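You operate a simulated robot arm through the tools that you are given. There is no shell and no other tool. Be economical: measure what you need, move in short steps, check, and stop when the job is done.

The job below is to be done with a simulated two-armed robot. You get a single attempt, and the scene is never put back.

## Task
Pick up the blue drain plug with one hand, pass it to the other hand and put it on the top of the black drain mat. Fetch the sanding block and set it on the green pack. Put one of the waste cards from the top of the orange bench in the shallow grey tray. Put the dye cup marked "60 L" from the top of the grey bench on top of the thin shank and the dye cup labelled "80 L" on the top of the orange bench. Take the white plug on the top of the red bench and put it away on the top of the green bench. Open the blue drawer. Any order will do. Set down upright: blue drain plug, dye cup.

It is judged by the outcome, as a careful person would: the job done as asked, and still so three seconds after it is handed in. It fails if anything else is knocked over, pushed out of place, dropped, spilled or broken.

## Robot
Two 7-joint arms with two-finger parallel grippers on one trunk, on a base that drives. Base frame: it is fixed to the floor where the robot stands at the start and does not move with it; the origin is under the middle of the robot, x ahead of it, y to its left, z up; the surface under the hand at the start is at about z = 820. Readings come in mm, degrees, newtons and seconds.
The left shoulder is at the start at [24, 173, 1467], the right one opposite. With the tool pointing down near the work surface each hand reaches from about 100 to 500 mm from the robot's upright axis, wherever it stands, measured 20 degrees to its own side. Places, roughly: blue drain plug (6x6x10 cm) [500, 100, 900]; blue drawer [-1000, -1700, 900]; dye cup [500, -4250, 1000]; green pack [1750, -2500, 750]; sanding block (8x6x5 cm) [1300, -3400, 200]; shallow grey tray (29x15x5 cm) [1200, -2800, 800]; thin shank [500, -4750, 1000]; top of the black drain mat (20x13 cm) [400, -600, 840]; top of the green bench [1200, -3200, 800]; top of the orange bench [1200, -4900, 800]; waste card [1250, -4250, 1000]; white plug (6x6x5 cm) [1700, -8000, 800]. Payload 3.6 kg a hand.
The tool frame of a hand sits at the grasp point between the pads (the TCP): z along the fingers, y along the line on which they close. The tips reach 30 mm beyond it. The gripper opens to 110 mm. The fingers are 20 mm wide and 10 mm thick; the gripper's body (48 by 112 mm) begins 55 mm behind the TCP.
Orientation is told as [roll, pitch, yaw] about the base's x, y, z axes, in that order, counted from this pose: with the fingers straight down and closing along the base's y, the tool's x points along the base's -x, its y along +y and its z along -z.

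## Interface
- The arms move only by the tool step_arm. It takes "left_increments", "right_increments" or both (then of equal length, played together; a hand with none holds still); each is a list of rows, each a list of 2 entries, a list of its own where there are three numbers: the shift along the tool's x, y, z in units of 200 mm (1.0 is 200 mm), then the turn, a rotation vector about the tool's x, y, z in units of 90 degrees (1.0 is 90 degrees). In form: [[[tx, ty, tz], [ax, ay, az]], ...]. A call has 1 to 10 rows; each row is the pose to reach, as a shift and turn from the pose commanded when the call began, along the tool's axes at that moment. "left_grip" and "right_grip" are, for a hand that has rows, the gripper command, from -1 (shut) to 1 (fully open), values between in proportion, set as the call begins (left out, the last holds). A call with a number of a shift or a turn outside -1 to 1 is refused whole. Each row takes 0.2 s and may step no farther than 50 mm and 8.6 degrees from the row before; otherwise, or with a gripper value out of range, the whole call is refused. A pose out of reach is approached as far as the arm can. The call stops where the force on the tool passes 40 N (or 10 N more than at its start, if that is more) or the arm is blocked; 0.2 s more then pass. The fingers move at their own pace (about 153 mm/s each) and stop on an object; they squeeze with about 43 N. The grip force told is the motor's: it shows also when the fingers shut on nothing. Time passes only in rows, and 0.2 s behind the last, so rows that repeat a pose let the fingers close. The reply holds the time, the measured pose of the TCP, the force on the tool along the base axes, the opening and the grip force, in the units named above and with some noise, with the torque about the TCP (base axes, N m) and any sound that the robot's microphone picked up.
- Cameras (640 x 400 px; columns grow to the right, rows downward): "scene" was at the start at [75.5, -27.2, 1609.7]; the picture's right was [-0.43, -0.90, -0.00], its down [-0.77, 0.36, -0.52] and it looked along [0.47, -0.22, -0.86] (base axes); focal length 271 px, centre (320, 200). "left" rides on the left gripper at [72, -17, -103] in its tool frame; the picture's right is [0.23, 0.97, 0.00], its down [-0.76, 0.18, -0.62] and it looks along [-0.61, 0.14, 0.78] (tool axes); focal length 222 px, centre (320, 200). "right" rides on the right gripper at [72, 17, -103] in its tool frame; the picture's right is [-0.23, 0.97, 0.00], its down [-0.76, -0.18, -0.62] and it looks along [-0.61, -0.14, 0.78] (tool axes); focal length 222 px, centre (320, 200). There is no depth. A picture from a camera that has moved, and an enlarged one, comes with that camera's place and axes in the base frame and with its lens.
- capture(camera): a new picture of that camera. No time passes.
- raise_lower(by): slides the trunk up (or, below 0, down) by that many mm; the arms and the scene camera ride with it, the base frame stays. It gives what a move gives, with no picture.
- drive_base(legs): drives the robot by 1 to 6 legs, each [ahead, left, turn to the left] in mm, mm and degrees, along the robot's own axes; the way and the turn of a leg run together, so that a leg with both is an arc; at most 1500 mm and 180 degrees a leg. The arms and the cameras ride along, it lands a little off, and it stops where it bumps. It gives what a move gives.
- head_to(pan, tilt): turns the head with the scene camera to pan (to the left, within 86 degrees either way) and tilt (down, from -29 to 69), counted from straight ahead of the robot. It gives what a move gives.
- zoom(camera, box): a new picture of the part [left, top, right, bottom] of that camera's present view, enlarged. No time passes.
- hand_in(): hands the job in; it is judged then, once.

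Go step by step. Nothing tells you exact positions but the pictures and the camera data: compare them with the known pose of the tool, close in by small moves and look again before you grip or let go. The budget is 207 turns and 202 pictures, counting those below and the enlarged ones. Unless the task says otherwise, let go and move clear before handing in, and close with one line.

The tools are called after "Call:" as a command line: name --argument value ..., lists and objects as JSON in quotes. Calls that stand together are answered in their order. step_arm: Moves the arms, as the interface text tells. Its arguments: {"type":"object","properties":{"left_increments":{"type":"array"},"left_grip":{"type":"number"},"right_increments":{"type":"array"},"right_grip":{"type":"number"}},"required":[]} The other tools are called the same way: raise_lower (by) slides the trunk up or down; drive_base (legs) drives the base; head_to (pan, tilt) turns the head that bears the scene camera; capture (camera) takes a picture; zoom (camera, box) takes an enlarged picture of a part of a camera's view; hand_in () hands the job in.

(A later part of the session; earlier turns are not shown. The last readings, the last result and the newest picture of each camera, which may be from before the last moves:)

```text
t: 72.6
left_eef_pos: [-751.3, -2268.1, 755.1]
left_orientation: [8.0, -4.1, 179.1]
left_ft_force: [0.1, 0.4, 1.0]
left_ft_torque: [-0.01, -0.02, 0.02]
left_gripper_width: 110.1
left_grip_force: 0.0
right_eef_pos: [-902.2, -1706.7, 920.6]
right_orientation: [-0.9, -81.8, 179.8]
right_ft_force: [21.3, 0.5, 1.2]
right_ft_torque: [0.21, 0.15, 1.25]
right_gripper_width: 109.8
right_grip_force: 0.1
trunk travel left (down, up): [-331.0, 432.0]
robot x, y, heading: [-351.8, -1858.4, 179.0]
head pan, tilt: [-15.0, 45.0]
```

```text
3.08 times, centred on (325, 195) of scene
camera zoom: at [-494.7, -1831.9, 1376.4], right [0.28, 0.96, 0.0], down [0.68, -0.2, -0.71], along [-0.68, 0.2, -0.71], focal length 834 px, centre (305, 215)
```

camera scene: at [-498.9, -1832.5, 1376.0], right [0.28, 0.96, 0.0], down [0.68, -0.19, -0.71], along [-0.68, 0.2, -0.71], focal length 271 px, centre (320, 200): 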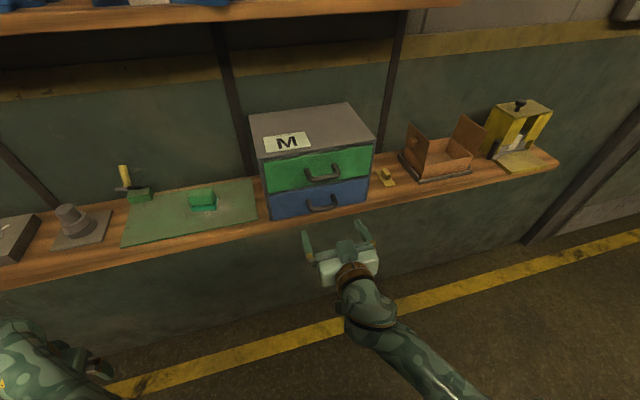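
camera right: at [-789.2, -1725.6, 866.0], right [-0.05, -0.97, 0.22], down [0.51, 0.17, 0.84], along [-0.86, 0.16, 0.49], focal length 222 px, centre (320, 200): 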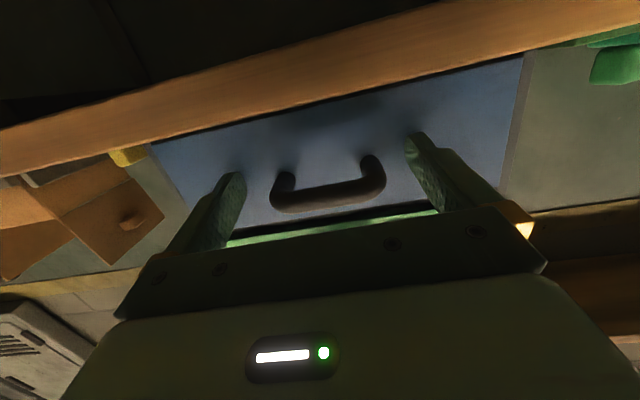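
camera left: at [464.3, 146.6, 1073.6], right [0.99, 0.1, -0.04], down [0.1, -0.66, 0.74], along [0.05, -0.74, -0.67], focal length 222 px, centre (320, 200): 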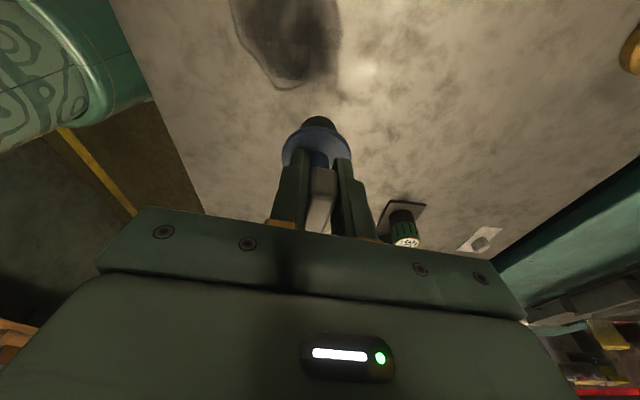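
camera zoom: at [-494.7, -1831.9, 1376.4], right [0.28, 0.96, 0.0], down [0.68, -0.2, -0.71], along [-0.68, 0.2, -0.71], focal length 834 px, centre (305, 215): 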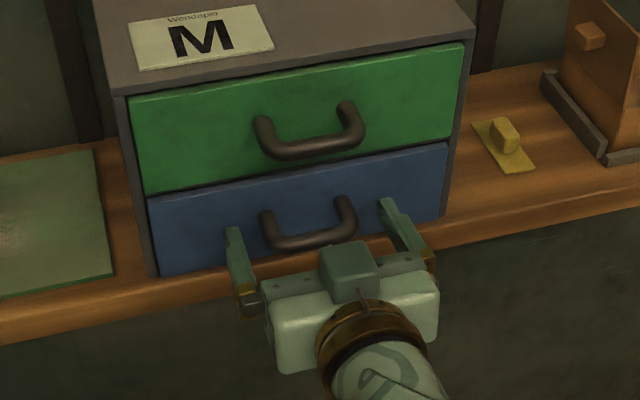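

Call:
step_arm --right_increments '[[[-0.02, 0.02, -0.02], [0, 0, 0]], [[-0.02, 0.02, -0.02], [0, 0, 0]]]'

Call:
step_arm --right_increments '[[[0, 0, 0], [0, 0, 0]], [[0, 0, 0], [0, 0, 0]], [[0, 0, 0], [0, 0, 0]], [[0, 0, 0], [0, 0, 0]]]' --right_grip -1

Call:
zoom --camera "scene" --box '[250, 130, 400, 260]'

```text
t: 73.2
left_eef_pos: [-753.3, -2268.8, 754.3]
left_orientation: [8.0, -3.9, 179.1]
left_ft_force: [-0.5, -0.6, 0.0]
left_ft_torque: [-0.01, 0.02, -0.04]
left_gripper_width: 110.1
left_grip_force: 0.1
right_eef_pos: [-900.9, -1711.6, 929.4]
right_orientation: [0.0, -81.9, 178.9]
right_ft_force: [6.0, 2.3, -1.2]
right_ft_torque: [0.16, -0.03, 0.27]
right_gripper_width: 109.4
right_grip_force: 0.2
trunk travel left (down, up): [-331.0, 432.0]
robot x, y, heading: [-356.3, -1855.5, 179.0]
head pan, tilt: [-15.0, 45.0]
```

```text
t: 74.2
left_eef_pos: [-753.1, -2266.9, 754.5]
left_orientation: [8.0, -3.9, 179.2]
left_ft_force: [0.2, 0.1, -1.0]
left_ft_torque: [0.02, 0.01, -0.01]
left_gripper_width: 109.9
left_grip_force: 0.0
right_eef_pos: [-901.3, -1709.7, 927.6]
right_orientation: [-0.4, -81.9, 179.3]
right_ft_force: [-0.1, 5.3, 5.4]
right_ft_torque: [0.65, 0.1, -0.49]
right_gripper_width: 72.9
right_grip_force: 44.5
trunk travel left (down, up): [-331.0, 432.0]
robot x, y, heading: [-354.3, -1857.2, 179.1]
head pan, tilt: [-15.0, 45.0]
```

```text
3.08 times, centred on (325, 195) of scene
camera zoom: at [-498.5, -1831.3, 1376.1], right [0.28, 0.96, 0.0], down [0.68, -0.2, -0.71], along [-0.68, 0.19, -0.71], focal length 834 px, centre (305, 215)
```

zoom: 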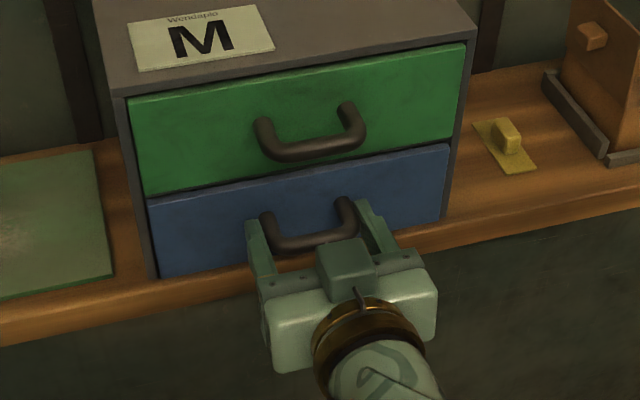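

Gripped across the handle at 73 mm. I'll pull back by driving the base in reverse.

Call:
drive_base --legs '[[-150, 0, 0]]'

Call:
capture --camera "scene"

```text
t: 75.6
left_eef_pos: [-618.6, -2276.4, 756.2]
left_orientation: [8.5, -4.2, 179.3]
left_ft_force: [-0.6, -0.1, -0.1]
left_ft_torque: [-0.01, -0.02, -0.01]
left_gripper_width: 110.1
left_grip_force: 0.1
right_eef_pos: [-764.4, -1708.7, 926.6]
right_orientation: [-0.2, -81.8, 178.7]
right_ft_force: [0.3, 1.6, 3.0]
right_ft_torque: [-0.03, -0.17, 0.48]
right_gripper_width: 72.7
right_grip_force: 45.2
trunk travel left (down, up): [-331.0, 432.0]
robot x, y, heading: [-215.9, -1861.1, 178.8]
head pan, tilt: [-15.0, 45.0]
stopped in leg 1: the force on the tool passed its limit at 90 N (the readings are from after the stop); the commanded pose is now the measured one
```

```text
140 pictures are left
camera scene: at [-361.0, -1833.6, 1375.9], right [0.28, 0.96, 0.0], down [0.68, -0.2, -0.71], along [-0.68, 0.2, -0.71], focal length 271 px, centre (320, 200)
```

scene: 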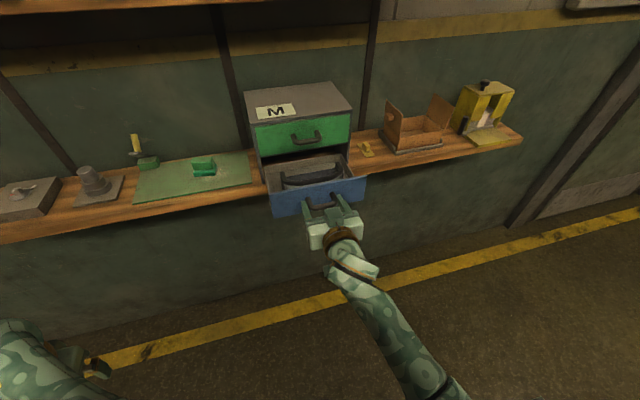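

The drawer came 137 mm and reached its stop. I'll release and back away.

Call:
step_arm --right_increments '[[[0, 0, 0], [0, 0, 0]], [[0, 0, 0], [0, 0, 0]], [[0, 0, -0.2], [0, 0, 0]], [[0, 0, -0.4], [0, 0, 0]]]' --right_grip 1

Call:
capture --camera "scene"

```text
t: 76.6
left_eef_pos: [-616.1, -2273.8, 757.1]
left_orientation: [8.5, -4.1, 179.1]
left_ft_force: [-0.4, 0.0, 0.0]
left_ft_torque: [0.0, 0.0, 0.01]
left_gripper_width: 110.2
left_grip_force: 0.1
right_eef_pos: [-688.2, -1703.0, 943.1]
right_orientation: [-17.6, -82.6, -163.9]
right_ft_force: [0.6, 0.4, -0.2]
right_ft_torque: [-0.01, -0.01, -0.01]
right_gripper_width: 110.0
right_grip_force: 0.1
trunk travel left (down, up): [-331.0, 432.0]
robot x, y, heading: [-216.4, -1855.9, 178.8]
head pan, tilt: [-15.0, 45.0]
```

```text
139 pictures are left
camera scene: at [-360.4, -1833.2, 1376.0], right [0.28, 0.96, 0.0], down [0.68, -0.2, -0.71], along [-0.68, 0.2, -0.71], focal length 271 px, centre (320, 200)
```

scene: 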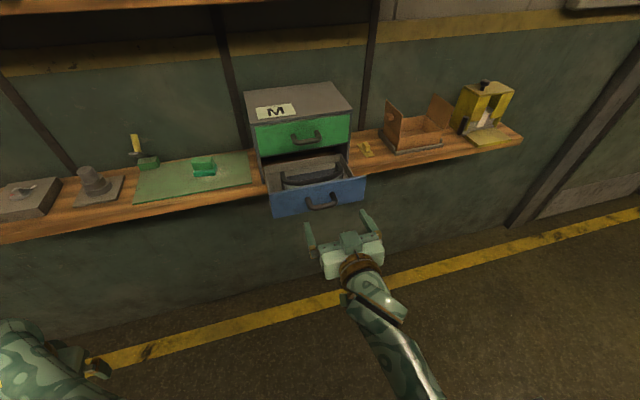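

Call:
step_arm --right_increments '[[[0.05, -0.06, -0.08], [0, 0.09, 0]], [[0.13, -0.15, -0.12], [0, 0.18, 0]], [[0.22, -0.24, -0.16], [0, 0.27, 0]], [[0.31, -0.33, -0.2], [0, 0.36, 0]], [[0.4, -0.42, -0.23], [0, 0.45, 0]], [[0.5, -0.51, -0.26], [0, 0.54, 0]], [[0.6, -0.6, -0.29], [0, 0.63, 0]], [[0.7, -0.69, -0.32], [0, 0.72, 0]], [[0.79, -0.78, -0.35], [0, 0.81, 0]], [[0.875, -0.865, -0.37], [0, 0.9, 0]]]'

Call:
raise_lower --by 250

Call:
drive_base --legs '[[0, 500, 0], [110, 0, 0], [0, 0, 90]]'

Call:
head_to --pan 30 --tilt 30

Call:
capture --camera "scene"

```text
t: 79.0
left_eef_pos: [-616.1, -2275.2, 756.2]
left_orientation: [8.7, -4.3, 179.3]
left_ft_force: [-0.3, -1.3, -0.9]
left_ft_torque: [0.01, 0.02, -0.02]
left_gripper_width: 109.9
left_grip_force: 0.1
right_eef_pos: [-577.3, -1489.4, 785.3]
right_orientation: [-6.3, -0.6, 178.1]
right_ft_force: [0.9, 0.8, -0.5]
right_ft_torque: [0.01, 0.02, 0.0]
right_gripper_width: 110.1
right_grip_force: 0.1
trunk travel left (down, up): [-331.0, 432.0]
robot x, y, heading: [-216.8, -1858.5, 179.1]
head pan, tilt: [-15.0, 45.0]
stopped in row 10 (right hand): the arm was blocked; the commanded pose is now the measured one
```

```text
t: 81.5
left_eef_pos: [-617.3, -2273.9, 1006.6]
left_orientation: [8.5, -4.1, 179.1]
left_ft_force: [-0.7, 0.0, 1.3]
left_ft_torque: [0.06, 0.0, -0.05]
left_gripper_width: 110.0
left_grip_force: 0.0
right_eef_pos: [-571.3, -1434.9, 1050.4]
right_orientation: [-12.1, -0.7, 176.1]
right_ft_force: [1.1, -0.4, 0.9]
right_ft_torque: [-0.02, -0.01, -0.03]
right_gripper_width: 110.3
right_grip_force: 0.2
trunk travel left (down, up): [-581.0, 182.0]
robot x, y, heading: [-217.9, -1857.3, 178.9]
head pan, tilt: [-15.0, 45.0]
```

```text
t: 89.1
left_eef_pos: [79.4, -2758.4, 1005.7]
left_orientation: [8.4, -4.1, -90.7]
left_ft_force: [-0.7, -0.3, 0.2]
left_ft_torque: [-0.01, -0.01, 0.01]
left_gripper_width: 109.9
left_grip_force: 0.1
right_eef_pos: [-757.3, -2717.4, 1052.0]
right_orientation: [-11.8, -1.1, -93.8]
right_ft_force: [-0.3, 0.5, -1.0]
right_ft_torque: [0.07, -0.02, 0.01]
right_gripper_width: 109.8
right_grip_force: 0.1
trunk travel left (down, up): [-581.0, 182.0]
robot x, y, heading: [-336.0, -2353.0, -90.8]
head pan, tilt: [-15.0, 45.0]
```

```text
t: 90.2
left_eef_pos: [79.9, -2757.0, 1006.0]
left_orientation: [8.6, -4.1, -90.7]
left_ft_force: [0.6, 0.0, 0.4]
left_ft_torque: [0.0, 0.0, -0.02]
left_gripper_width: 109.8
left_grip_force: 0.0
right_eef_pos: [-761.0, -2717.3, 1053.4]
right_orientation: [-12.1, -1.2, -93.9]
right_ft_force: [-0.3, -0.2, -1.0]
right_ft_torque: [0.01, -0.02, 0.03]
right_gripper_width: 110.3
right_grip_force: 0.1
trunk travel left (down, up): [-581.0, 182.0]
robot x, y, heading: [-339.1, -2359.2, -91.0]
head pan, tilt: [30.0, 30.0]
```

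```text
138 pictures are left
camera scene: at [-292.7, -2449.0, 1650.5], right [-0.87, -0.49, 0.0], down [-0.24, 0.44, -0.87], along [0.42, -0.76, -0.5], focal length 271 px, centre (320, 200)
```

scene: 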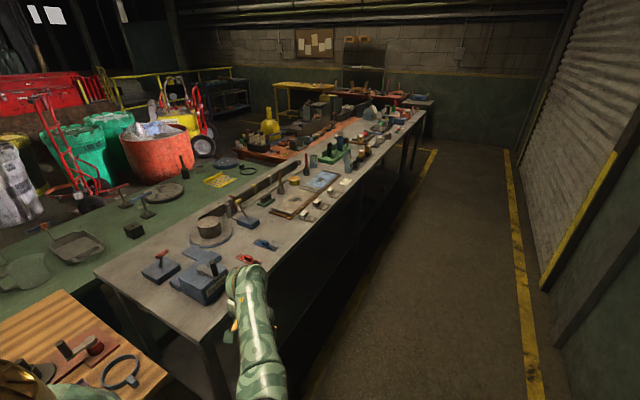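

Call:
zoom --camera "scene" --box '[240, 50, 480, 200]'

Call:
zoom --camera "scene" --box '[0, 120, 360, 345]'

Call:
head_to --pan 75 --tilt 25

Call:
capture --camera "scene"

```text
2.67 times, centred on (360, 125) of scene
camera zoom: at [-292.7, -2449.0, 1650.5], right [-0.87, -0.49, 0.0], down [-0.24, 0.44, -0.87], along [0.42, -0.76, -0.5], focal length 723 px, centre (213, 400)
```

zoom: 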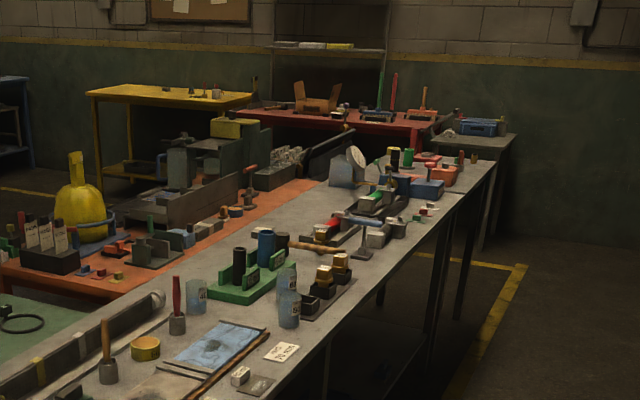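

```text
1.78 times, centred on (180, 232) of scene
camera zoom: at [-292.7, -2449.0, 1650.5], right [-0.87, -0.49, 0.0], down [-0.24, 0.44, -0.87], along [0.42, -0.76, -0.5], focal length 482 px, centre (569, 142)
```

zoom: 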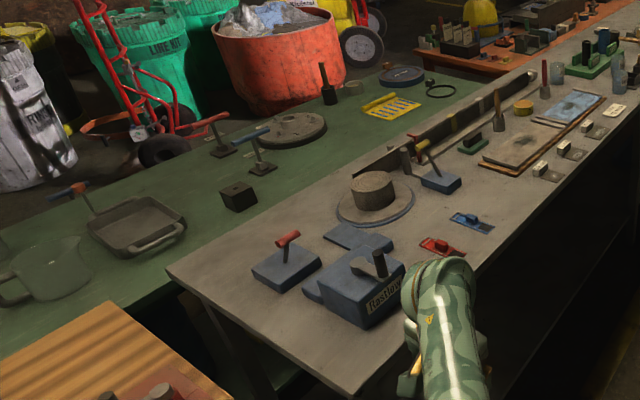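

```text
t: 91.3
left_eef_pos: [80.6, -2756.7, 1005.3]
left_orientation: [8.4, -4.0, -90.7]
left_ft_force: [0.0, -0.6, -0.2]
left_ft_torque: [-0.02, 0.01, 0.01]
left_gripper_width: 110.1
left_grip_force: 0.0
right_eef_pos: [-761.8, -2718.0, 1054.3]
right_orientation: [-12.1, -1.3, -94.0]
right_ft_force: [0.2, 0.6, 0.1]
right_ft_torque: [-0.01, -0.03, -0.02]
right_gripper_width: 109.6
right_grip_force: 0.1
trunk travel left (down, up): [-581.0, 182.0]
robot x, y, heading: [-339.2, -2355.8, -91.0]
head pan, tilt: [75.0, 25.0]
```

```text
135 pictures are left
camera scene: at [-248.0, -2395.3, 1658.5], right [-0.28, -0.96, 0.0], down [-0.41, 0.12, -0.91], along [0.87, -0.25, -0.42], focal length 271 px, centre (320, 200)
```

scene: 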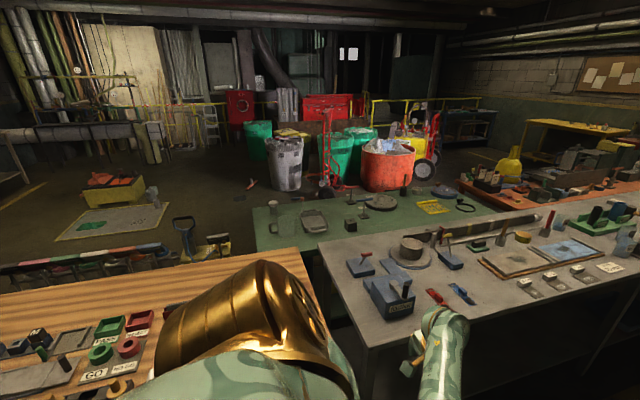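

Call:
zoom --camera "scene" --box '[160, 160, 400, 290]'

Call:
zoom --camera "scene" --box '[400, 90, 640, 240]'

```text
2.67 times, centred on (280, 225) of scene
camera zoom: at [-248.0, -2395.3, 1658.5], right [-0.28, -0.96, 0.0], down [-0.41, 0.12, -0.91], along [0.87, -0.25, -0.42], focal length 723 px, centre (427, 133)
```

zoom: 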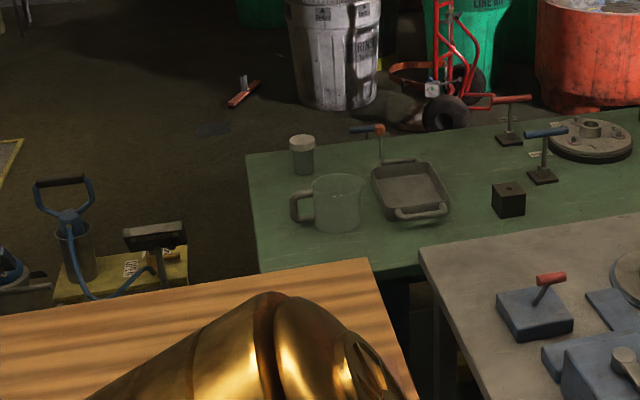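

```text
2.67 times, centred on (520, 165) of scene
camera zoom: at [-248.0, -2395.3, 1658.5], right [-0.28, -0.96, 0.0], down [-0.41, 0.12, -0.91], along [0.87, -0.25, -0.42], focal length 723 px, centre (-213, 293)
```

zoom: 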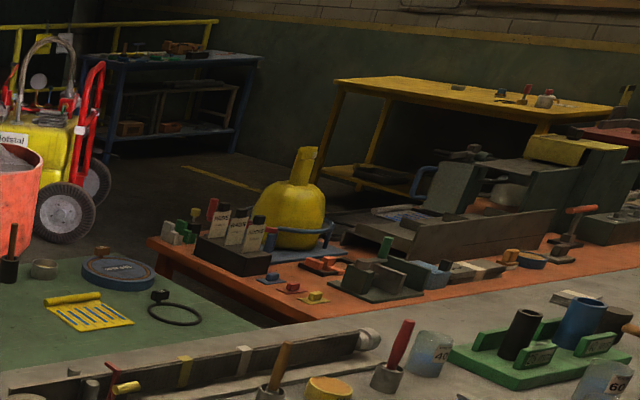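

The cups are on the grey bench along this aisle, while the green, orange and red benches must be reached round the far end. I'll drive on to the cup area and turn to face the grey bench.

Call:
raise_lower --by 150

Call:
drive_base --legs '[[0, 0, 1], [1200, 0, 0], [700, 0, 0], [0, 0, 90]]'

Call:
head_to --pan 0 --tilt 40

Call:
capture --camera "scene"

```text
t: 93.1
left_eef_pos: [80.9, -2758.0, 1155.3]
left_orientation: [8.5, -4.1, -90.7]
left_ft_force: [0.1, 0.3, -0.3]
left_ft_torque: [0.02, -0.01, -0.03]
left_gripper_width: 110.1
left_grip_force: 0.0
right_eef_pos: [-788.6, -2713.1, 1212.4]
right_orientation: [-14.7, -1.4, -95.1]
right_ft_force: [0.1, -0.4, 0.3]
right_ft_torque: [-0.01, 0.0, -0.04]
right_gripper_width: 109.9
right_grip_force: 0.0
trunk travel left (down, up): [-731.0, 32.0]
robot x, y, heading: [-338.3, -2356.3, -91.2]
head pan, tilt: [75.0, 25.0]
```

```text
t: 106.8
left_eef_pos: [56.1, -3843.1, 1156.2]
left_orientation: [8.6, -4.1, 0.8]
left_ft_force: [0.8, -0.9, 0.2]
left_ft_torque: [-0.04, 0.0, -0.03]
left_gripper_width: 109.7
left_grip_force: 0.1
right_eef_pos: [38.9, -4708.1, 1213.8]
right_orientation: [-14.3, -1.9, -3.7]
right_ft_force: [0.2, -0.4, 0.4]
right_ft_torque: [-0.01, 0.0, 0.02]
right_gripper_width: 110.0
right_grip_force: 0.1
trunk travel left (down, up): [-731.0, 32.0]
robot x, y, heading: [-331.7, -4271.0, 0.5]
head pan, tilt: [75.0, 25.0]
```

```text
t: 108.3
left_eef_pos: [56.5, -3843.8, 1156.6]
left_orientation: [8.5, -4.1, 0.7]
left_ft_force: [0.1, -0.1, -0.3]
left_ft_torque: [0.03, 0.01, 0.02]
left_gripper_width: 110.0
left_grip_force: 0.2
right_eef_pos: [39.0, -4711.0, 1214.9]
right_orientation: [-14.5, -2.0, -3.8]
right_ft_force: [-0.4, -0.2, -0.8]
right_ft_torque: [0.05, 0.0, -0.02]
right_gripper_width: 110.0
right_grip_force: 0.0
trunk travel left (down, up): [-731.0, 32.0]
robot x, y, heading: [-336.2, -4265.0, 0.7]
head pan, tilt: [0.0, 40.0]
```

```text
132 pictures are left
camera scene: at [-238.1, -4266.3, 1785.2], right [0.01, -1.0, 0.0], down [-0.64, -0.01, -0.77], along [0.77, 0.01, -0.64], focal length 271 px, centre (320, 200)
```

scene: 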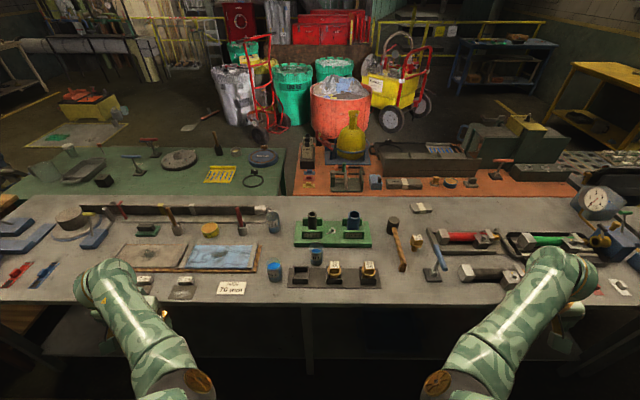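

Call:
zoom --camera "scene" --box '[240, 190, 440, 310]'

Call:
zoom --camera "scene" --box '[420, 180, 640, 310]'

Call:
zoom --camera "scene" --box '[290, 100, 490, 210]'

Call:
zoom --camera "scene" --box '[0, 120, 300, 310]'

```text
3.20 times, centred on (340, 250) of scene
camera zoom: at [-238.1, -4266.3, 1785.2], right [0.01, -1.0, 0.0], down [-0.64, -0.01, -0.77], along [0.77, 0.01, -0.64], focal length 868 px, centre (256, 40)
```

zoom: 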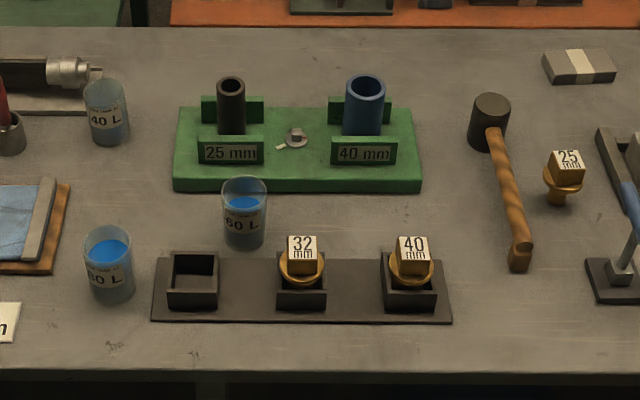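

```text
2.91 times, centred on (530, 245) of scene
camera zoom: at [-238.1, -4266.3, 1785.2], right [0.01, -1.0, 0.0], down [-0.64, -0.01, -0.77], along [0.77, 0.01, -0.64], focal length 789 px, centre (-291, 69)
```

zoom: 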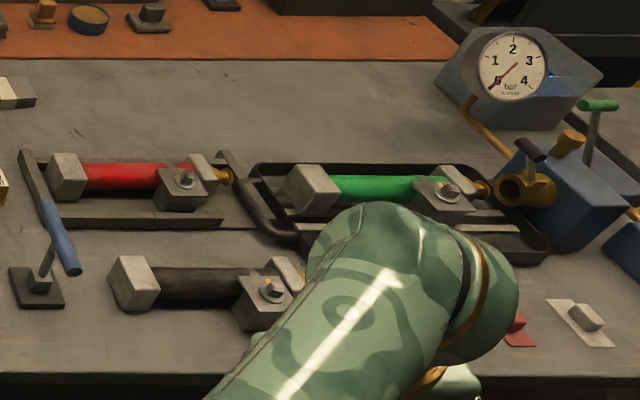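

```text
3.20 times, centred on (390, 155) of scene
camera zoom: at [-238.1, -4266.3, 1785.2], right [0.01, -1.0, 0.0], down [-0.64, -0.01, -0.77], along [0.77, 0.01, -0.64], focal length 868 px, centre (96, 344)
```

zoom: 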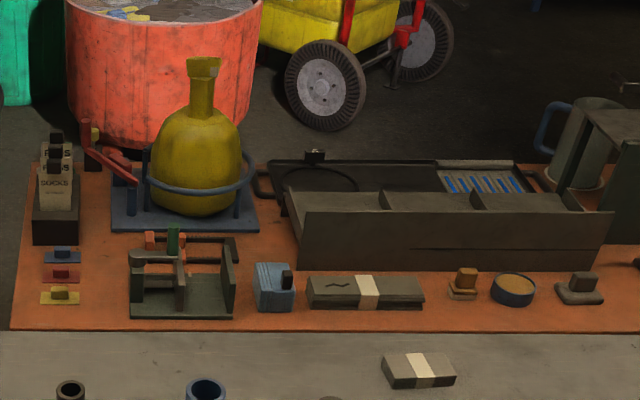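

```text
2.11 times, centred on (150, 215) of scene
camera zoom: at [-238.1, -4266.3, 1785.2], right [0.01, -1.0, 0.0], down [-0.64, -0.01, -0.77], along [0.77, 0.01, -0.64], focal length 571 px, centre (678, 168)
```

zoom: 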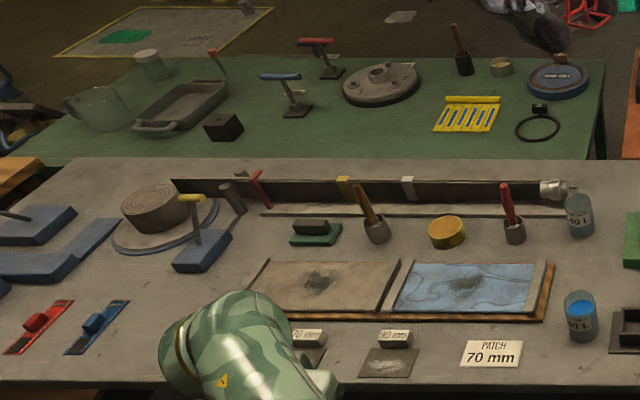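

Call:
zoom --camera "scene" --box '[400, 200, 500, 300]'

Call:
zoom --camera "scene" --box '[255, 205, 335, 290]'

```text
4.00 times, centred on (450, 250) of scene
camera zoom: at [-238.1, -4266.3, 1785.2], right [0.01, -1.0, 0.0], down [-0.64, -0.01, -0.77], along [0.77, 0.01, -0.64], focal length 1085 px, centre (-200, 0)
```

zoom: 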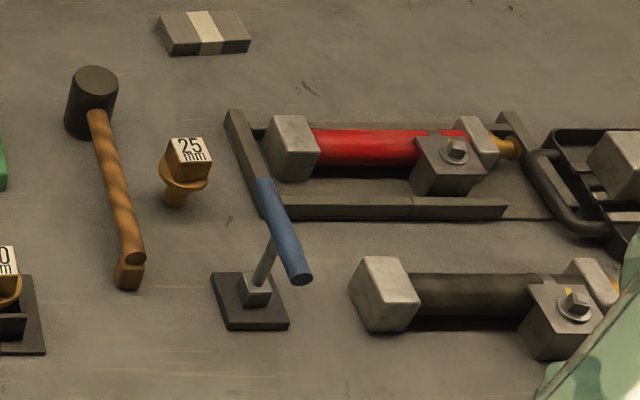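

```text
4.71 times, centred on (295, 248) of scene
camera zoom: at [-238.1, -4266.3, 1785.2], right [0.01, -1.0, 0.0], down [-0.64, -0.01, -0.77], along [0.77, 0.01, -0.64], focal length 1276 px, centre (438, -24)
```

zoom: 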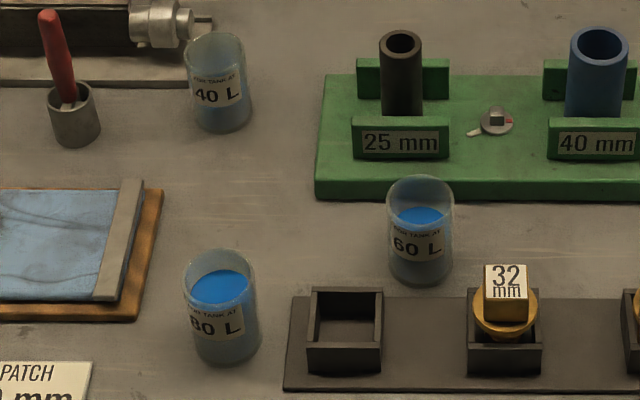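

I can read the cups: 80 L is front left and 60 L is centre, both with blue dye. I'll shift right to identify the "thin shank" near [500, -4750].

Call:
drive_base --legs '[[0, -450, 0]]'

Call:
head_to --pan -2 --tilt 52

Call:
capture --camera "scene"

Call:
zoom --camera "scene" --box '[220, 80, 460, 230]'

```text
t: 111.0
left_eef_pos: [59.4, -4291.0, 1157.1]
left_orientation: [8.5, -4.1, 1.3]
left_ft_force: [-1.0, 0.4, 0.4]
left_ft_torque: [-0.03, 0.03, -0.01]
left_gripper_width: 110.0
left_grip_force: 0.1
right_eef_pos: [48.0, -5159.9, 1216.2]
right_orientation: [-14.7, -2.0, -3.3]
right_ft_force: [0.2, 0.7, -0.1]
right_ft_torque: [0.02, 0.02, -0.02]
right_gripper_width: 110.1
right_grip_force: 0.1
trunk travel left (down, up): [-731.0, 32.0]
robot x, y, heading: [-329.0, -4721.4, 1.0]
head pan, tilt: [0.0, 40.0]
```

```text
t: 111.8
left_eef_pos: [59.9, -4292.4, 1156.3]
left_orientation: [8.5, -4.1, 1.4]
left_ft_force: [-0.1, 0.4, 0.1]
left_ft_torque: [0.02, 0.01, -0.04]
left_gripper_width: 110.1
left_grip_force: 0.1
right_eef_pos: [48.6, -5163.0, 1217.1]
right_orientation: [-14.7, -1.9, -3.3]
right_ft_force: [0.0, -0.2, 0.0]
right_ft_torque: [0.01, -0.02, -0.01]
right_gripper_width: 109.9
right_grip_force: 0.0
trunk travel left (down, up): [-731.0, 32.0]
robot x, y, heading: [-325.8, -4721.8, 1.1]
head pan, tilt: [-2.0, 52.0]
```

```text
125 pictures are left
camera scene: at [-241.7, -4720.8, 1768.4], right [-0.02, -1.0, 0.0], down [-0.79, 0.01, -0.62], along [0.62, -0.01, -0.79], focal length 271 px, centre (320, 200)
```

scene: 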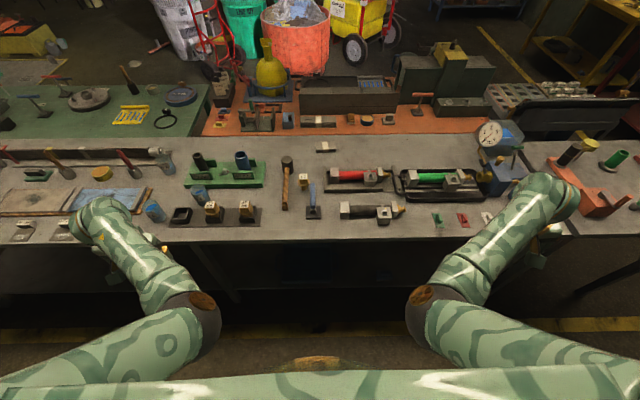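

```text
2.67 times, centred on (340, 155) of scene
camera zoom: at [-241.7, -4720.8, 1768.4], right [-0.02, -1.0, 0.0], down [-0.79, 0.01, -0.62], along [0.62, -0.01, -0.79], focal length 723 px, centre (267, 320)
```

zoom: 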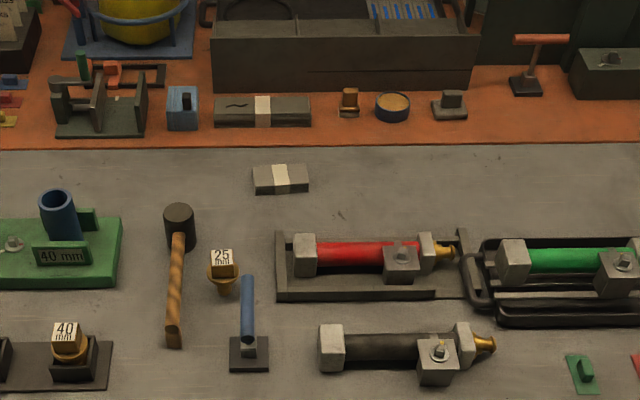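

Call:
drive_base --legs '[[290, 0, -1]]'

Call:
head_to --pan 0 --tilt 58

Call:
capture --camera "scene"

Call:
zoom --camera "scene" --box '[280, 150, 400, 225]'

```text
t: 113.8
left_eef_pos: [355.8, -4294.8, 1156.7]
left_orientation: [8.5, -4.1, 0.4]
left_ft_force: [1.4, 0.5, 0.1]
left_ft_torque: [-0.02, -0.01, -0.04]
left_gripper_width: 110.0
left_grip_force: 0.1
right_eef_pos: [331.0, -5165.7, 1215.1]
right_orientation: [-14.8, -2.0, -4.3]
right_ft_force: [0.3, -0.9, 0.9]
right_ft_torque: [-0.03, -0.01, 0.0]
right_gripper_width: 110.0
right_grip_force: 0.1
trunk travel left (down, up): [-731.0, 32.0]
robot x, y, heading: [-36.7, -4718.9, 0.2]
head pan, tilt: [-2.0, 52.0]
```

```text
t: 114.5
left_eef_pos: [357.8, -4295.6, 1156.0]
left_orientation: [8.5, -4.1, 0.4]
left_ft_force: [-0.6, 0.0, 0.1]
left_ft_torque: [-0.01, 0.03, -0.01]
left_gripper_width: 110.3
left_grip_force: 0.1
right_eef_pos: [332.8, -5165.9, 1215.8]
right_orientation: [-14.8, -2.0, -4.3]
right_ft_force: [0.0, -0.1, -0.5]
right_ft_torque: [0.02, -0.01, 0.06]
right_gripper_width: 110.1
right_grip_force: 0.1
trunk travel left (down, up): [-731.0, 32.0]
robot x, y, heading: [-33.5, -4720.6, 0.2]
head pan, tilt: [0.0, 58.0]
```

```text
123 pictures are left
camera scene: at [43.8, -4715.8, 1760.8], right [0.0, -1.0, 0.0], down [-0.85, 0.0, -0.53], along [0.53, 0.0, -0.85], focal length 271 px, centre (320, 200)
```

scene: 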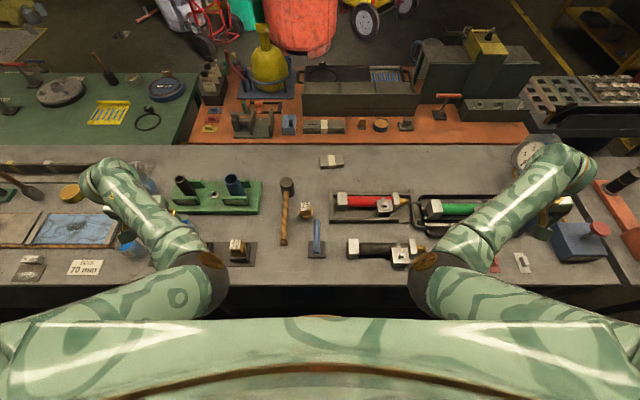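

```text
5.33 times, centred on (340, 188) of scene
camera zoom: at [43.8, -4715.8, 1760.8], right [0.0, -1.0, 0.0], down [-0.85, 0.0, -0.53], along [0.53, 0.0, -0.85], focal length 1446 px, centre (213, 267)
```

zoom: 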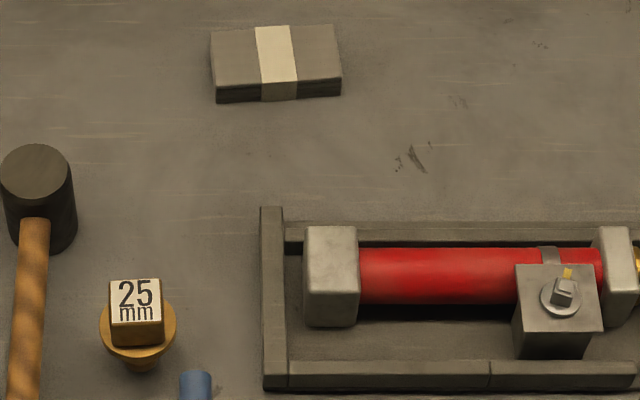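

Call:
zoom --camera "scene" --box '[280, 200, 380, 262]'

Call:
zoom --camera "scene" --box '[180, 30, 340, 140]'

Call:
zoom --camera "scene" --box '[340, 20, 580, 160]'

```text
6.40 times, centred on (330, 231) of scene
camera zoom: at [43.8, -4715.8, 1760.8], right [0.0, -1.0, 0.0], down [-0.85, 0.0, -0.53], along [0.53, 0.0, -0.85], focal length 1736 px, centre (256, 2)
```

zoom: 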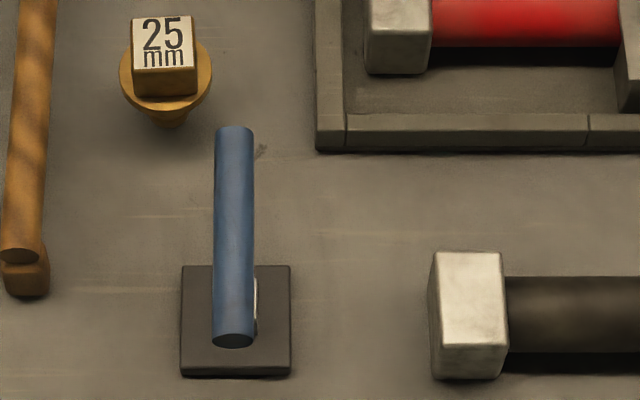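

```text
3.64 times, centred on (260, 85) of scene
camera zoom: at [43.8, -4715.8, 1760.8], right [0.0, -1.0, 0.0], down [-0.85, 0.0, -0.53], along [0.53, 0.0, -0.85], focal length 986 px, centre (538, 618)
```

zoom: 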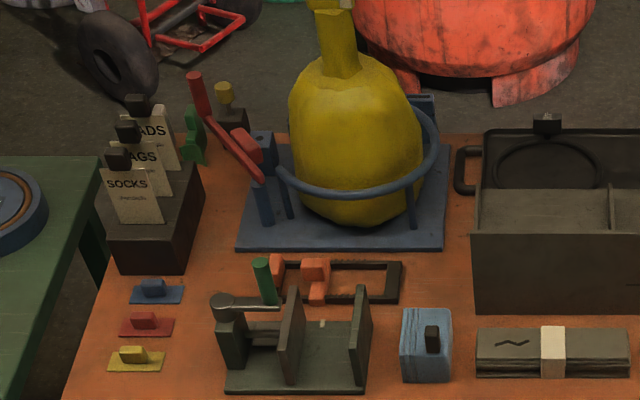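

```text
2.67 times, centred on (460, 90) of scene
camera zoom: at [43.8, -4715.8, 1760.8], right [0.0, -1.0, 0.0], down [-0.85, 0.0, -0.53], along [0.53, 0.0, -0.85], focal length 723 px, centre (-53, 493)
```

zoom: 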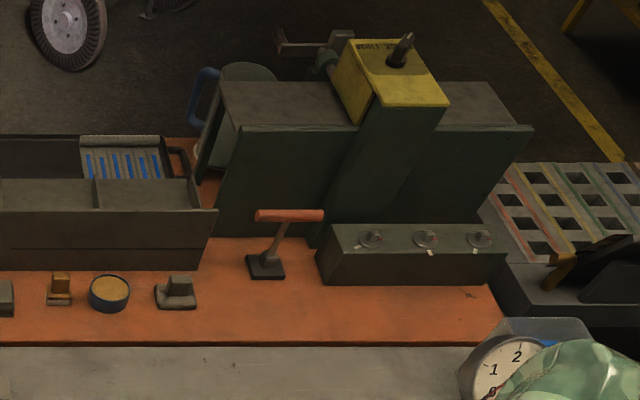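

Call:
step_arm --right_increments '[[[-0.03, 0.2, 0.03], [-0.033, 0, 0]], [[-0.06, 0.4, 0.06], [-0.066, 0, 0]], [[-0.09, 0.6, 0.09], [-0.1, 0, 0.02]], [[-0.12, 0.8, 0.12], [-0.13, 0, 0.04]], [[-0.15, 0.97, 0.157], [-0.164, 0, 0.048]]]'

Call:
step_arm --right_increments '[[[-0.03, 0.2, 0.05], [0, 0, 0]], [[-0.06, 0.4, 0.1], [0, 0, 0]], [[-0.09, 0.5, 0.15], [0, 0, 0]]]'

Call:
capture --camera "right"

```text
t: 115.5
left_eef_pos: [357.2, -4293.1, 1155.5]
left_orientation: [8.5, -4.1, 0.4]
left_ft_force: [-0.8, -0.3, -0.8]
left_ft_torque: [0.02, 0.0, 0.04]
left_gripper_width: 110.2
left_grip_force: 0.2
right_eef_pos: [439.4, -5075.4, 1236.3]
right_orientation: [-6.0, -13.3, -10.1]
right_ft_force: [0.2, 0.2, 0.4]
right_ft_torque: [-0.02, -0.04, 0.0]
right_gripper_width: 110.0
right_grip_force: 0.0
trunk travel left (down, up): [-731.0, 32.0]
robot x, y, heading: [-35.9, -4719.0, 0.1]
head pan, tilt: [0.0, 58.0]
stopped in row 5 (right hand): the arm was blocked; the commanded pose is now the measured one
```

```text
t: 116.5
left_eef_pos: [358.5, -4295.8, 1156.6]
left_orientation: [8.6, -4.1, 0.4]
left_ft_force: [-0.2, -0.7, -2.0]
left_ft_torque: [-0.03, 0.01, 0.01]
left_gripper_width: 110.0
left_grip_force: 0.0
right_eef_pos: [482.1, -5028.8, 1207.0]
right_orientation: [-9.1, -14.2, -11.6]
right_ft_force: [0.2, 0.5, 0.8]
right_ft_torque: [0.04, -0.05, -0.01]
right_gripper_width: 110.1
right_grip_force: 0.1
trunk travel left (down, up): [-731.0, 32.0]
robot x, y, heading: [-35.3, -4718.1, 0.1]
head pan, tilt: [0.0, 58.0]
stopped in row 3 (right hand): the arm was blocked; the commanded pose is now the measured one
```

```text
118 pictures are left
camera right: at [395.6, -4977.3, 1286.2], right [0.45, 0.89, -0.1], down [0.55, -0.19, 0.81], along [0.7, -0.41, -0.58], focal length 222 px, centre (320, 200)
```

right: 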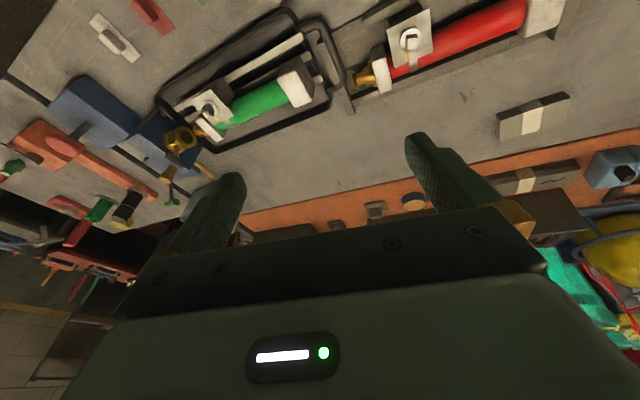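

Call:
step_arm --right_increments '[[[0.065, 0.074, 0.118], [0, 0, 0]], [[0.13, 0.148, 0.236], [-0.03, 0.04, -0.03]], [[0.195, 0.222, 0.354], [-0.06, 0.08, -0.06]], [[0.26, 0.296, 0.472], [-0.08, 0.12, -0.1]], [[0.325, 0.37, 0.59], [-0.1, 0.158, -0.129]]]'

Call:
step_arm --right_increments '[[[0.04, 0.2, 0], [0, 0, 0]], [[0.08, 0.4, 0], [0, 0, 0]], [[0.12, 0.6, 0.0], [0, 0, 0]], [[0.16, 0.8, 0.0], [0, 0, 0]], [[0.2, 1.0, 0.0], [0, 0, 0]]]'

Call:
capture --camera "right"

```text
t: 117.7
left_eef_pos: [358.5, -4295.7, 1155.6]
left_orientation: [8.5, -4.1, 0.4]
left_ft_force: [-0.5, 0.3, 0.1]
left_ft_torque: [0.01, 0.02, 0.01]
left_gripper_width: 109.9
left_grip_force: 0.0
right_eef_pos: [458.9, -4962.9, 1064.6]
right_orientation: [-1.0, 1.3, -1.0]
right_ft_force: [1.1, -1.0, 0.7]
right_ft_torque: [0.01, 0.02, -0.02]
right_gripper_width: 109.7
right_grip_force: 0.1
trunk travel left (down, up): [-731.0, 32.0]
robot x, y, heading: [-35.0, -4718.6, -0.1]
head pan, tilt: [0.0, 58.0]
```

```text
t: 118.9
left_eef_pos: [355.1, -4293.7, 1155.8]
left_orientation: [8.4, -4.1, 0.5]
left_ft_force: [-0.7, 0.2, -0.1]
left_ft_torque: [-0.05, -0.01, 0.02]
left_gripper_width: 110.0
left_grip_force: 0.1
right_eef_pos: [422.2, -4769.1, 1067.5]
right_orientation: [-1.2, 1.1, -1.2]
right_ft_force: [-0.4, 0.0, -0.9]
right_ft_torque: [-0.02, 0.0, 0.01]
right_gripper_width: 110.0
right_grip_force: 0.2
right hand out of reach, approached as far as the arm can: row 5
trunk travel left (down, up): [-731.0, 32.0]
robot x, y, heading: [-35.8, -4717.8, 0.2]
head pan, tilt: [0.0, 58.0]
```

```text
117 pictures are left
camera right: at [351.9, -4749.5, 1171.7], right [0.25, 0.97, -0.02], down [0.77, -0.18, 0.61], along [0.59, -0.17, -0.79], focal length 222 px, centre (320, 200)
```

right: 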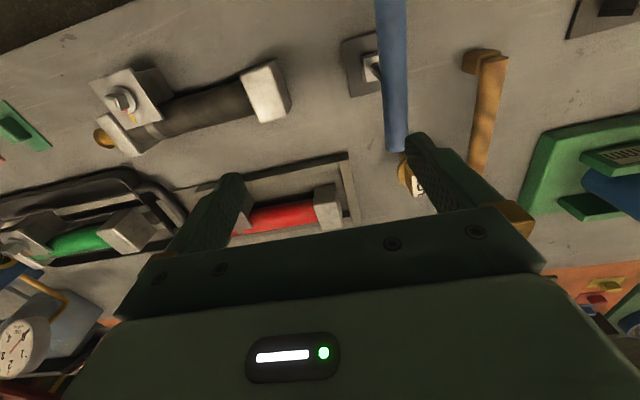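

Call:
zoom --camera "scene" --box '[280, 190, 330, 220]'

Call:
zoom --camera "right" --box '[330, 0, 530, 220]'

```text
12.80 times, centred on (305, 205) of scene
camera zoom: at [42.4, -4714.4, 1760.9], right [0.0, -1.0, 0.0], down [-0.85, 0.0, -0.53], along [0.53, 0.0, -0.85], focal length 3471 px, centre (512, 136)
```

zoom: 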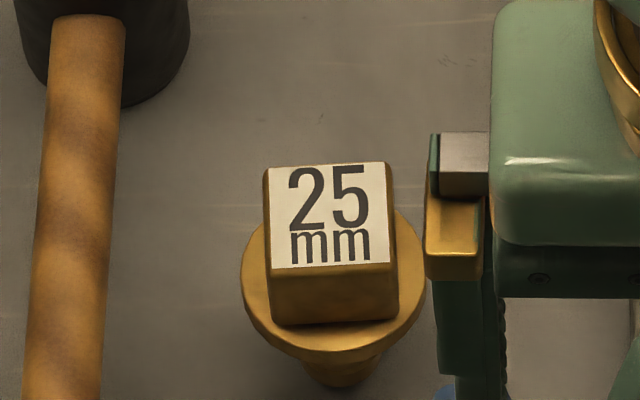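

```text
1.82 times, centred on (430, 110) of right
camera zoom: at [351.9, -4749.5, 1171.7], right [0.25, 0.97, -0.02], down [0.77, -0.18, 0.61], along [0.59, -0.17, -0.79], focal length 404 px, centre (120, 364)
```

zoom: 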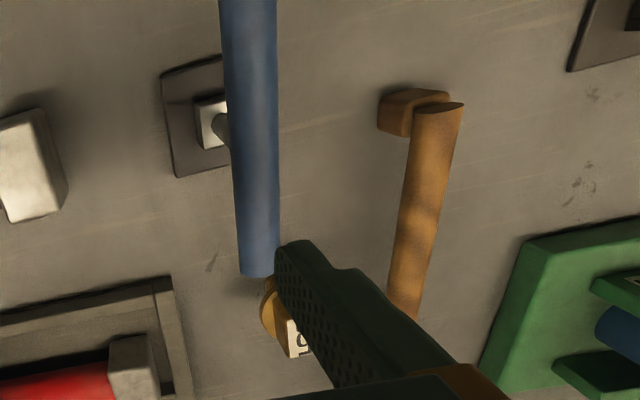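

The item matching that spot that can carry a cup is the flat-topped yellow plug on a 25 mm stem, next to the blue T-handle. I'll bring the left hand over the 60 L cup first.

Call:
drive_base --legs '[[0, 310, 0]]'

Call:
head_to --pan 15 --tilt 58

Call:
capture --camera "scene"

Call:
capture --camera "left"

```text
t: 121.0
left_eef_pos: [357.1, -3987.7, 1155.6]
left_orientation: [8.5, -4.1, 0.3]
left_ft_force: [0.5, 0.3, -0.1]
left_ft_torque: [-0.03, -0.03, -0.01]
left_gripper_width: 110.1
left_grip_force: 0.0
right_eef_pos: [420.4, -4462.7, 1065.5]
right_orientation: [-1.1, 1.2, -1.1]
right_ft_force: [-0.6, -1.2, 0.6]
right_ft_torque: [0.0, -0.01, 0.01]
right_gripper_width: 110.1
right_grip_force: 0.1
trunk travel left (down, up): [-731.0, 32.0]
robot x, y, heading: [-37.2, -4411.2, -0.0]
head pan, tilt: [0.0, 58.0]
```

```text
t: 121.7
left_eef_pos: [357.2, -3986.5, 1156.4]
left_orientation: [8.5, -4.1, 0.3]
left_ft_force: [-0.2, -0.4, -1.4]
left_ft_torque: [-0.01, 0.0, 0.0]
left_gripper_width: 110.1
left_grip_force: 0.1
right_eef_pos: [420.8, -4463.2, 1065.2]
right_orientation: [-1.2, 1.2, -1.2]
right_ft_force: [0.5, -0.1, -0.6]
right_ft_torque: [-0.04, -0.02, 0.01]
right_gripper_width: 109.9
right_grip_force: 0.1
trunk travel left (down, up): [-731.0, 32.0]
robot x, y, heading: [-37.1, -4410.8, 0.1]
head pan, tilt: [15.0, 58.0]
```

```text
114 pictures are left
camera scene: at [40.3, -4388.1, 1760.8], right [0.26, -0.97, 0.0], down [-0.82, -0.22, -0.53], along [0.51, 0.14, -0.85], focal length 271 px, centre (320, 200)
```

scene: 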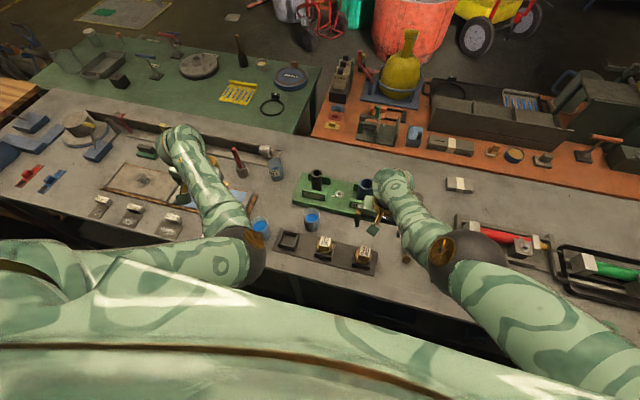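

```text
113 pictures are left
camera left: at [276.8, -4019.5, 1250.0], right [-0.24, 0.96, 0.13], down [0.71, 0.09, 0.7], along [0.66, 0.26, -0.71], focal length 222 px, centre (320, 200)
```

left: 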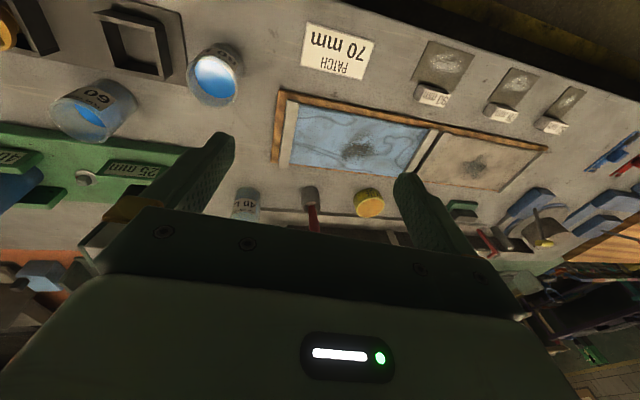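

Call:
step_arm --left_increments '[[[-0.085, -0.134, 0.093], [0.018, 0.009, 0]], [[-0.17, -0.268, 0.186], [0.037, 0.018, 0]], [[-0.255, -0.4, 0.28], [0.056, 0.027, 0]], [[-0.34, -0.535, 0.372], [0.075, 0.036, 0]], [[-0.425, -0.67, 0.465], [0.094, 0.045, 0]]]' --left_grip 0.65

```text
t: 122.9
left_eef_pos: [450.3, -4101.6, 1049.9]
left_orientation: [0.1, -0.1, 0.8]
left_ft_force: [0.0, 1.0, 0.7]
left_ft_torque: [0.01, 0.03, 0.01]
left_gripper_width: 90.6
left_grip_force: 0.1
right_eef_pos: [422.0, -4462.0, 1064.1]
right_orientation: [-1.2, 1.3, -1.2]
right_ft_force: [0.0, -0.5, -0.3]
right_ft_torque: [-0.01, 0.0, -0.01]
right_gripper_width: 109.8
right_grip_force: 0.0
trunk travel left (down, up): [-731.0, 32.0]
robot x, y, heading: [-35.3, -4411.3, -0.1]
head pan, tilt: [15.0, 58.0]
```

Call:
step_arm --left_increments '[[[-0.033, -0.2, 0.058], [0, 0, 0]], [[-0.067, -0.4, 0.117], [0, 0, 0]], [[-0.1, -0.6, 0.175], [0, 0, 0]]]'

Call:
capture --camera "left"

Call:
zoom --camera "scene" --box '[240, 150, 400, 270]'

```text
t: 123.7
left_eef_pos: [436.8, -4180.8, 1031.6]
left_orientation: [0.0, -0.1, 0.6]
left_ft_force: [-0.1, 0.3, -0.3]
left_ft_torque: [0.02, 0.0, 0.0]
left_gripper_width: 90.7
left_grip_force: 0.0
left hand out of reach, approached as far as the arm can: row 1, 2, 3
right_eef_pos: [420.1, -4461.8, 1065.4]
right_orientation: [-1.3, 1.3, -1.2]
right_ft_force: [0.5, -0.3, -0.2]
right_ft_torque: [0.02, 0.0, 0.01]
right_gripper_width: 109.8
right_grip_force: 0.1
trunk travel left (down, up): [-731.0, 32.0]
robot x, y, heading: [-37.9, -4413.4, 0.3]
head pan, tilt: [15.0, 58.0]
```

```text
112 pictures are left
camera left: at [363.4, -4199.4, 1133.8], right [-0.24, 0.97, 0.0], down [0.76, 0.19, 0.62], along [0.61, 0.15, -0.78], focal length 222 px, centre (320, 200)
```

left: 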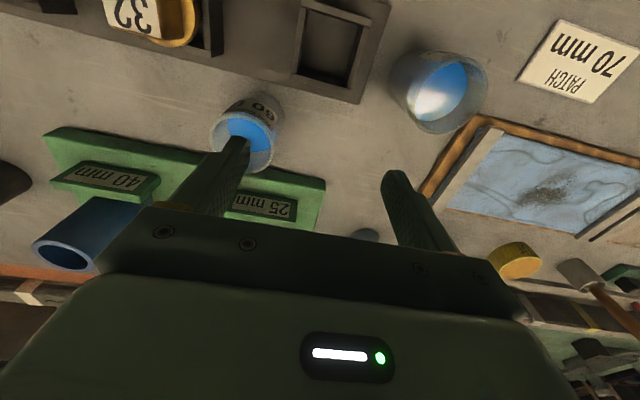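

```text
3.33 times, centred on (320, 210) of scene
camera zoom: at [40.4, -4388.2, 1760.8], right [0.26, -0.97, 0.0], down [-0.82, -0.22, -0.53], along [0.51, 0.14, -0.85], focal length 904 px, centre (320, 167)
```

zoom: 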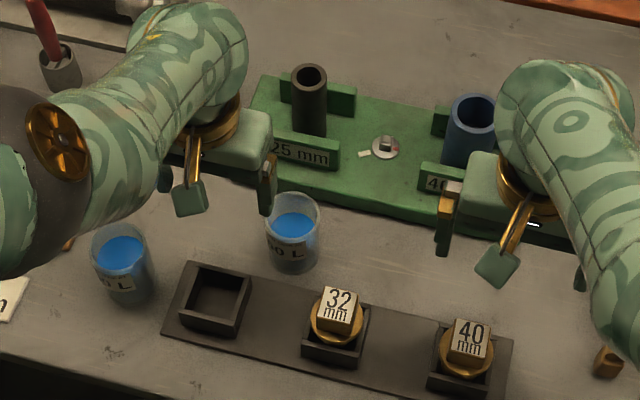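

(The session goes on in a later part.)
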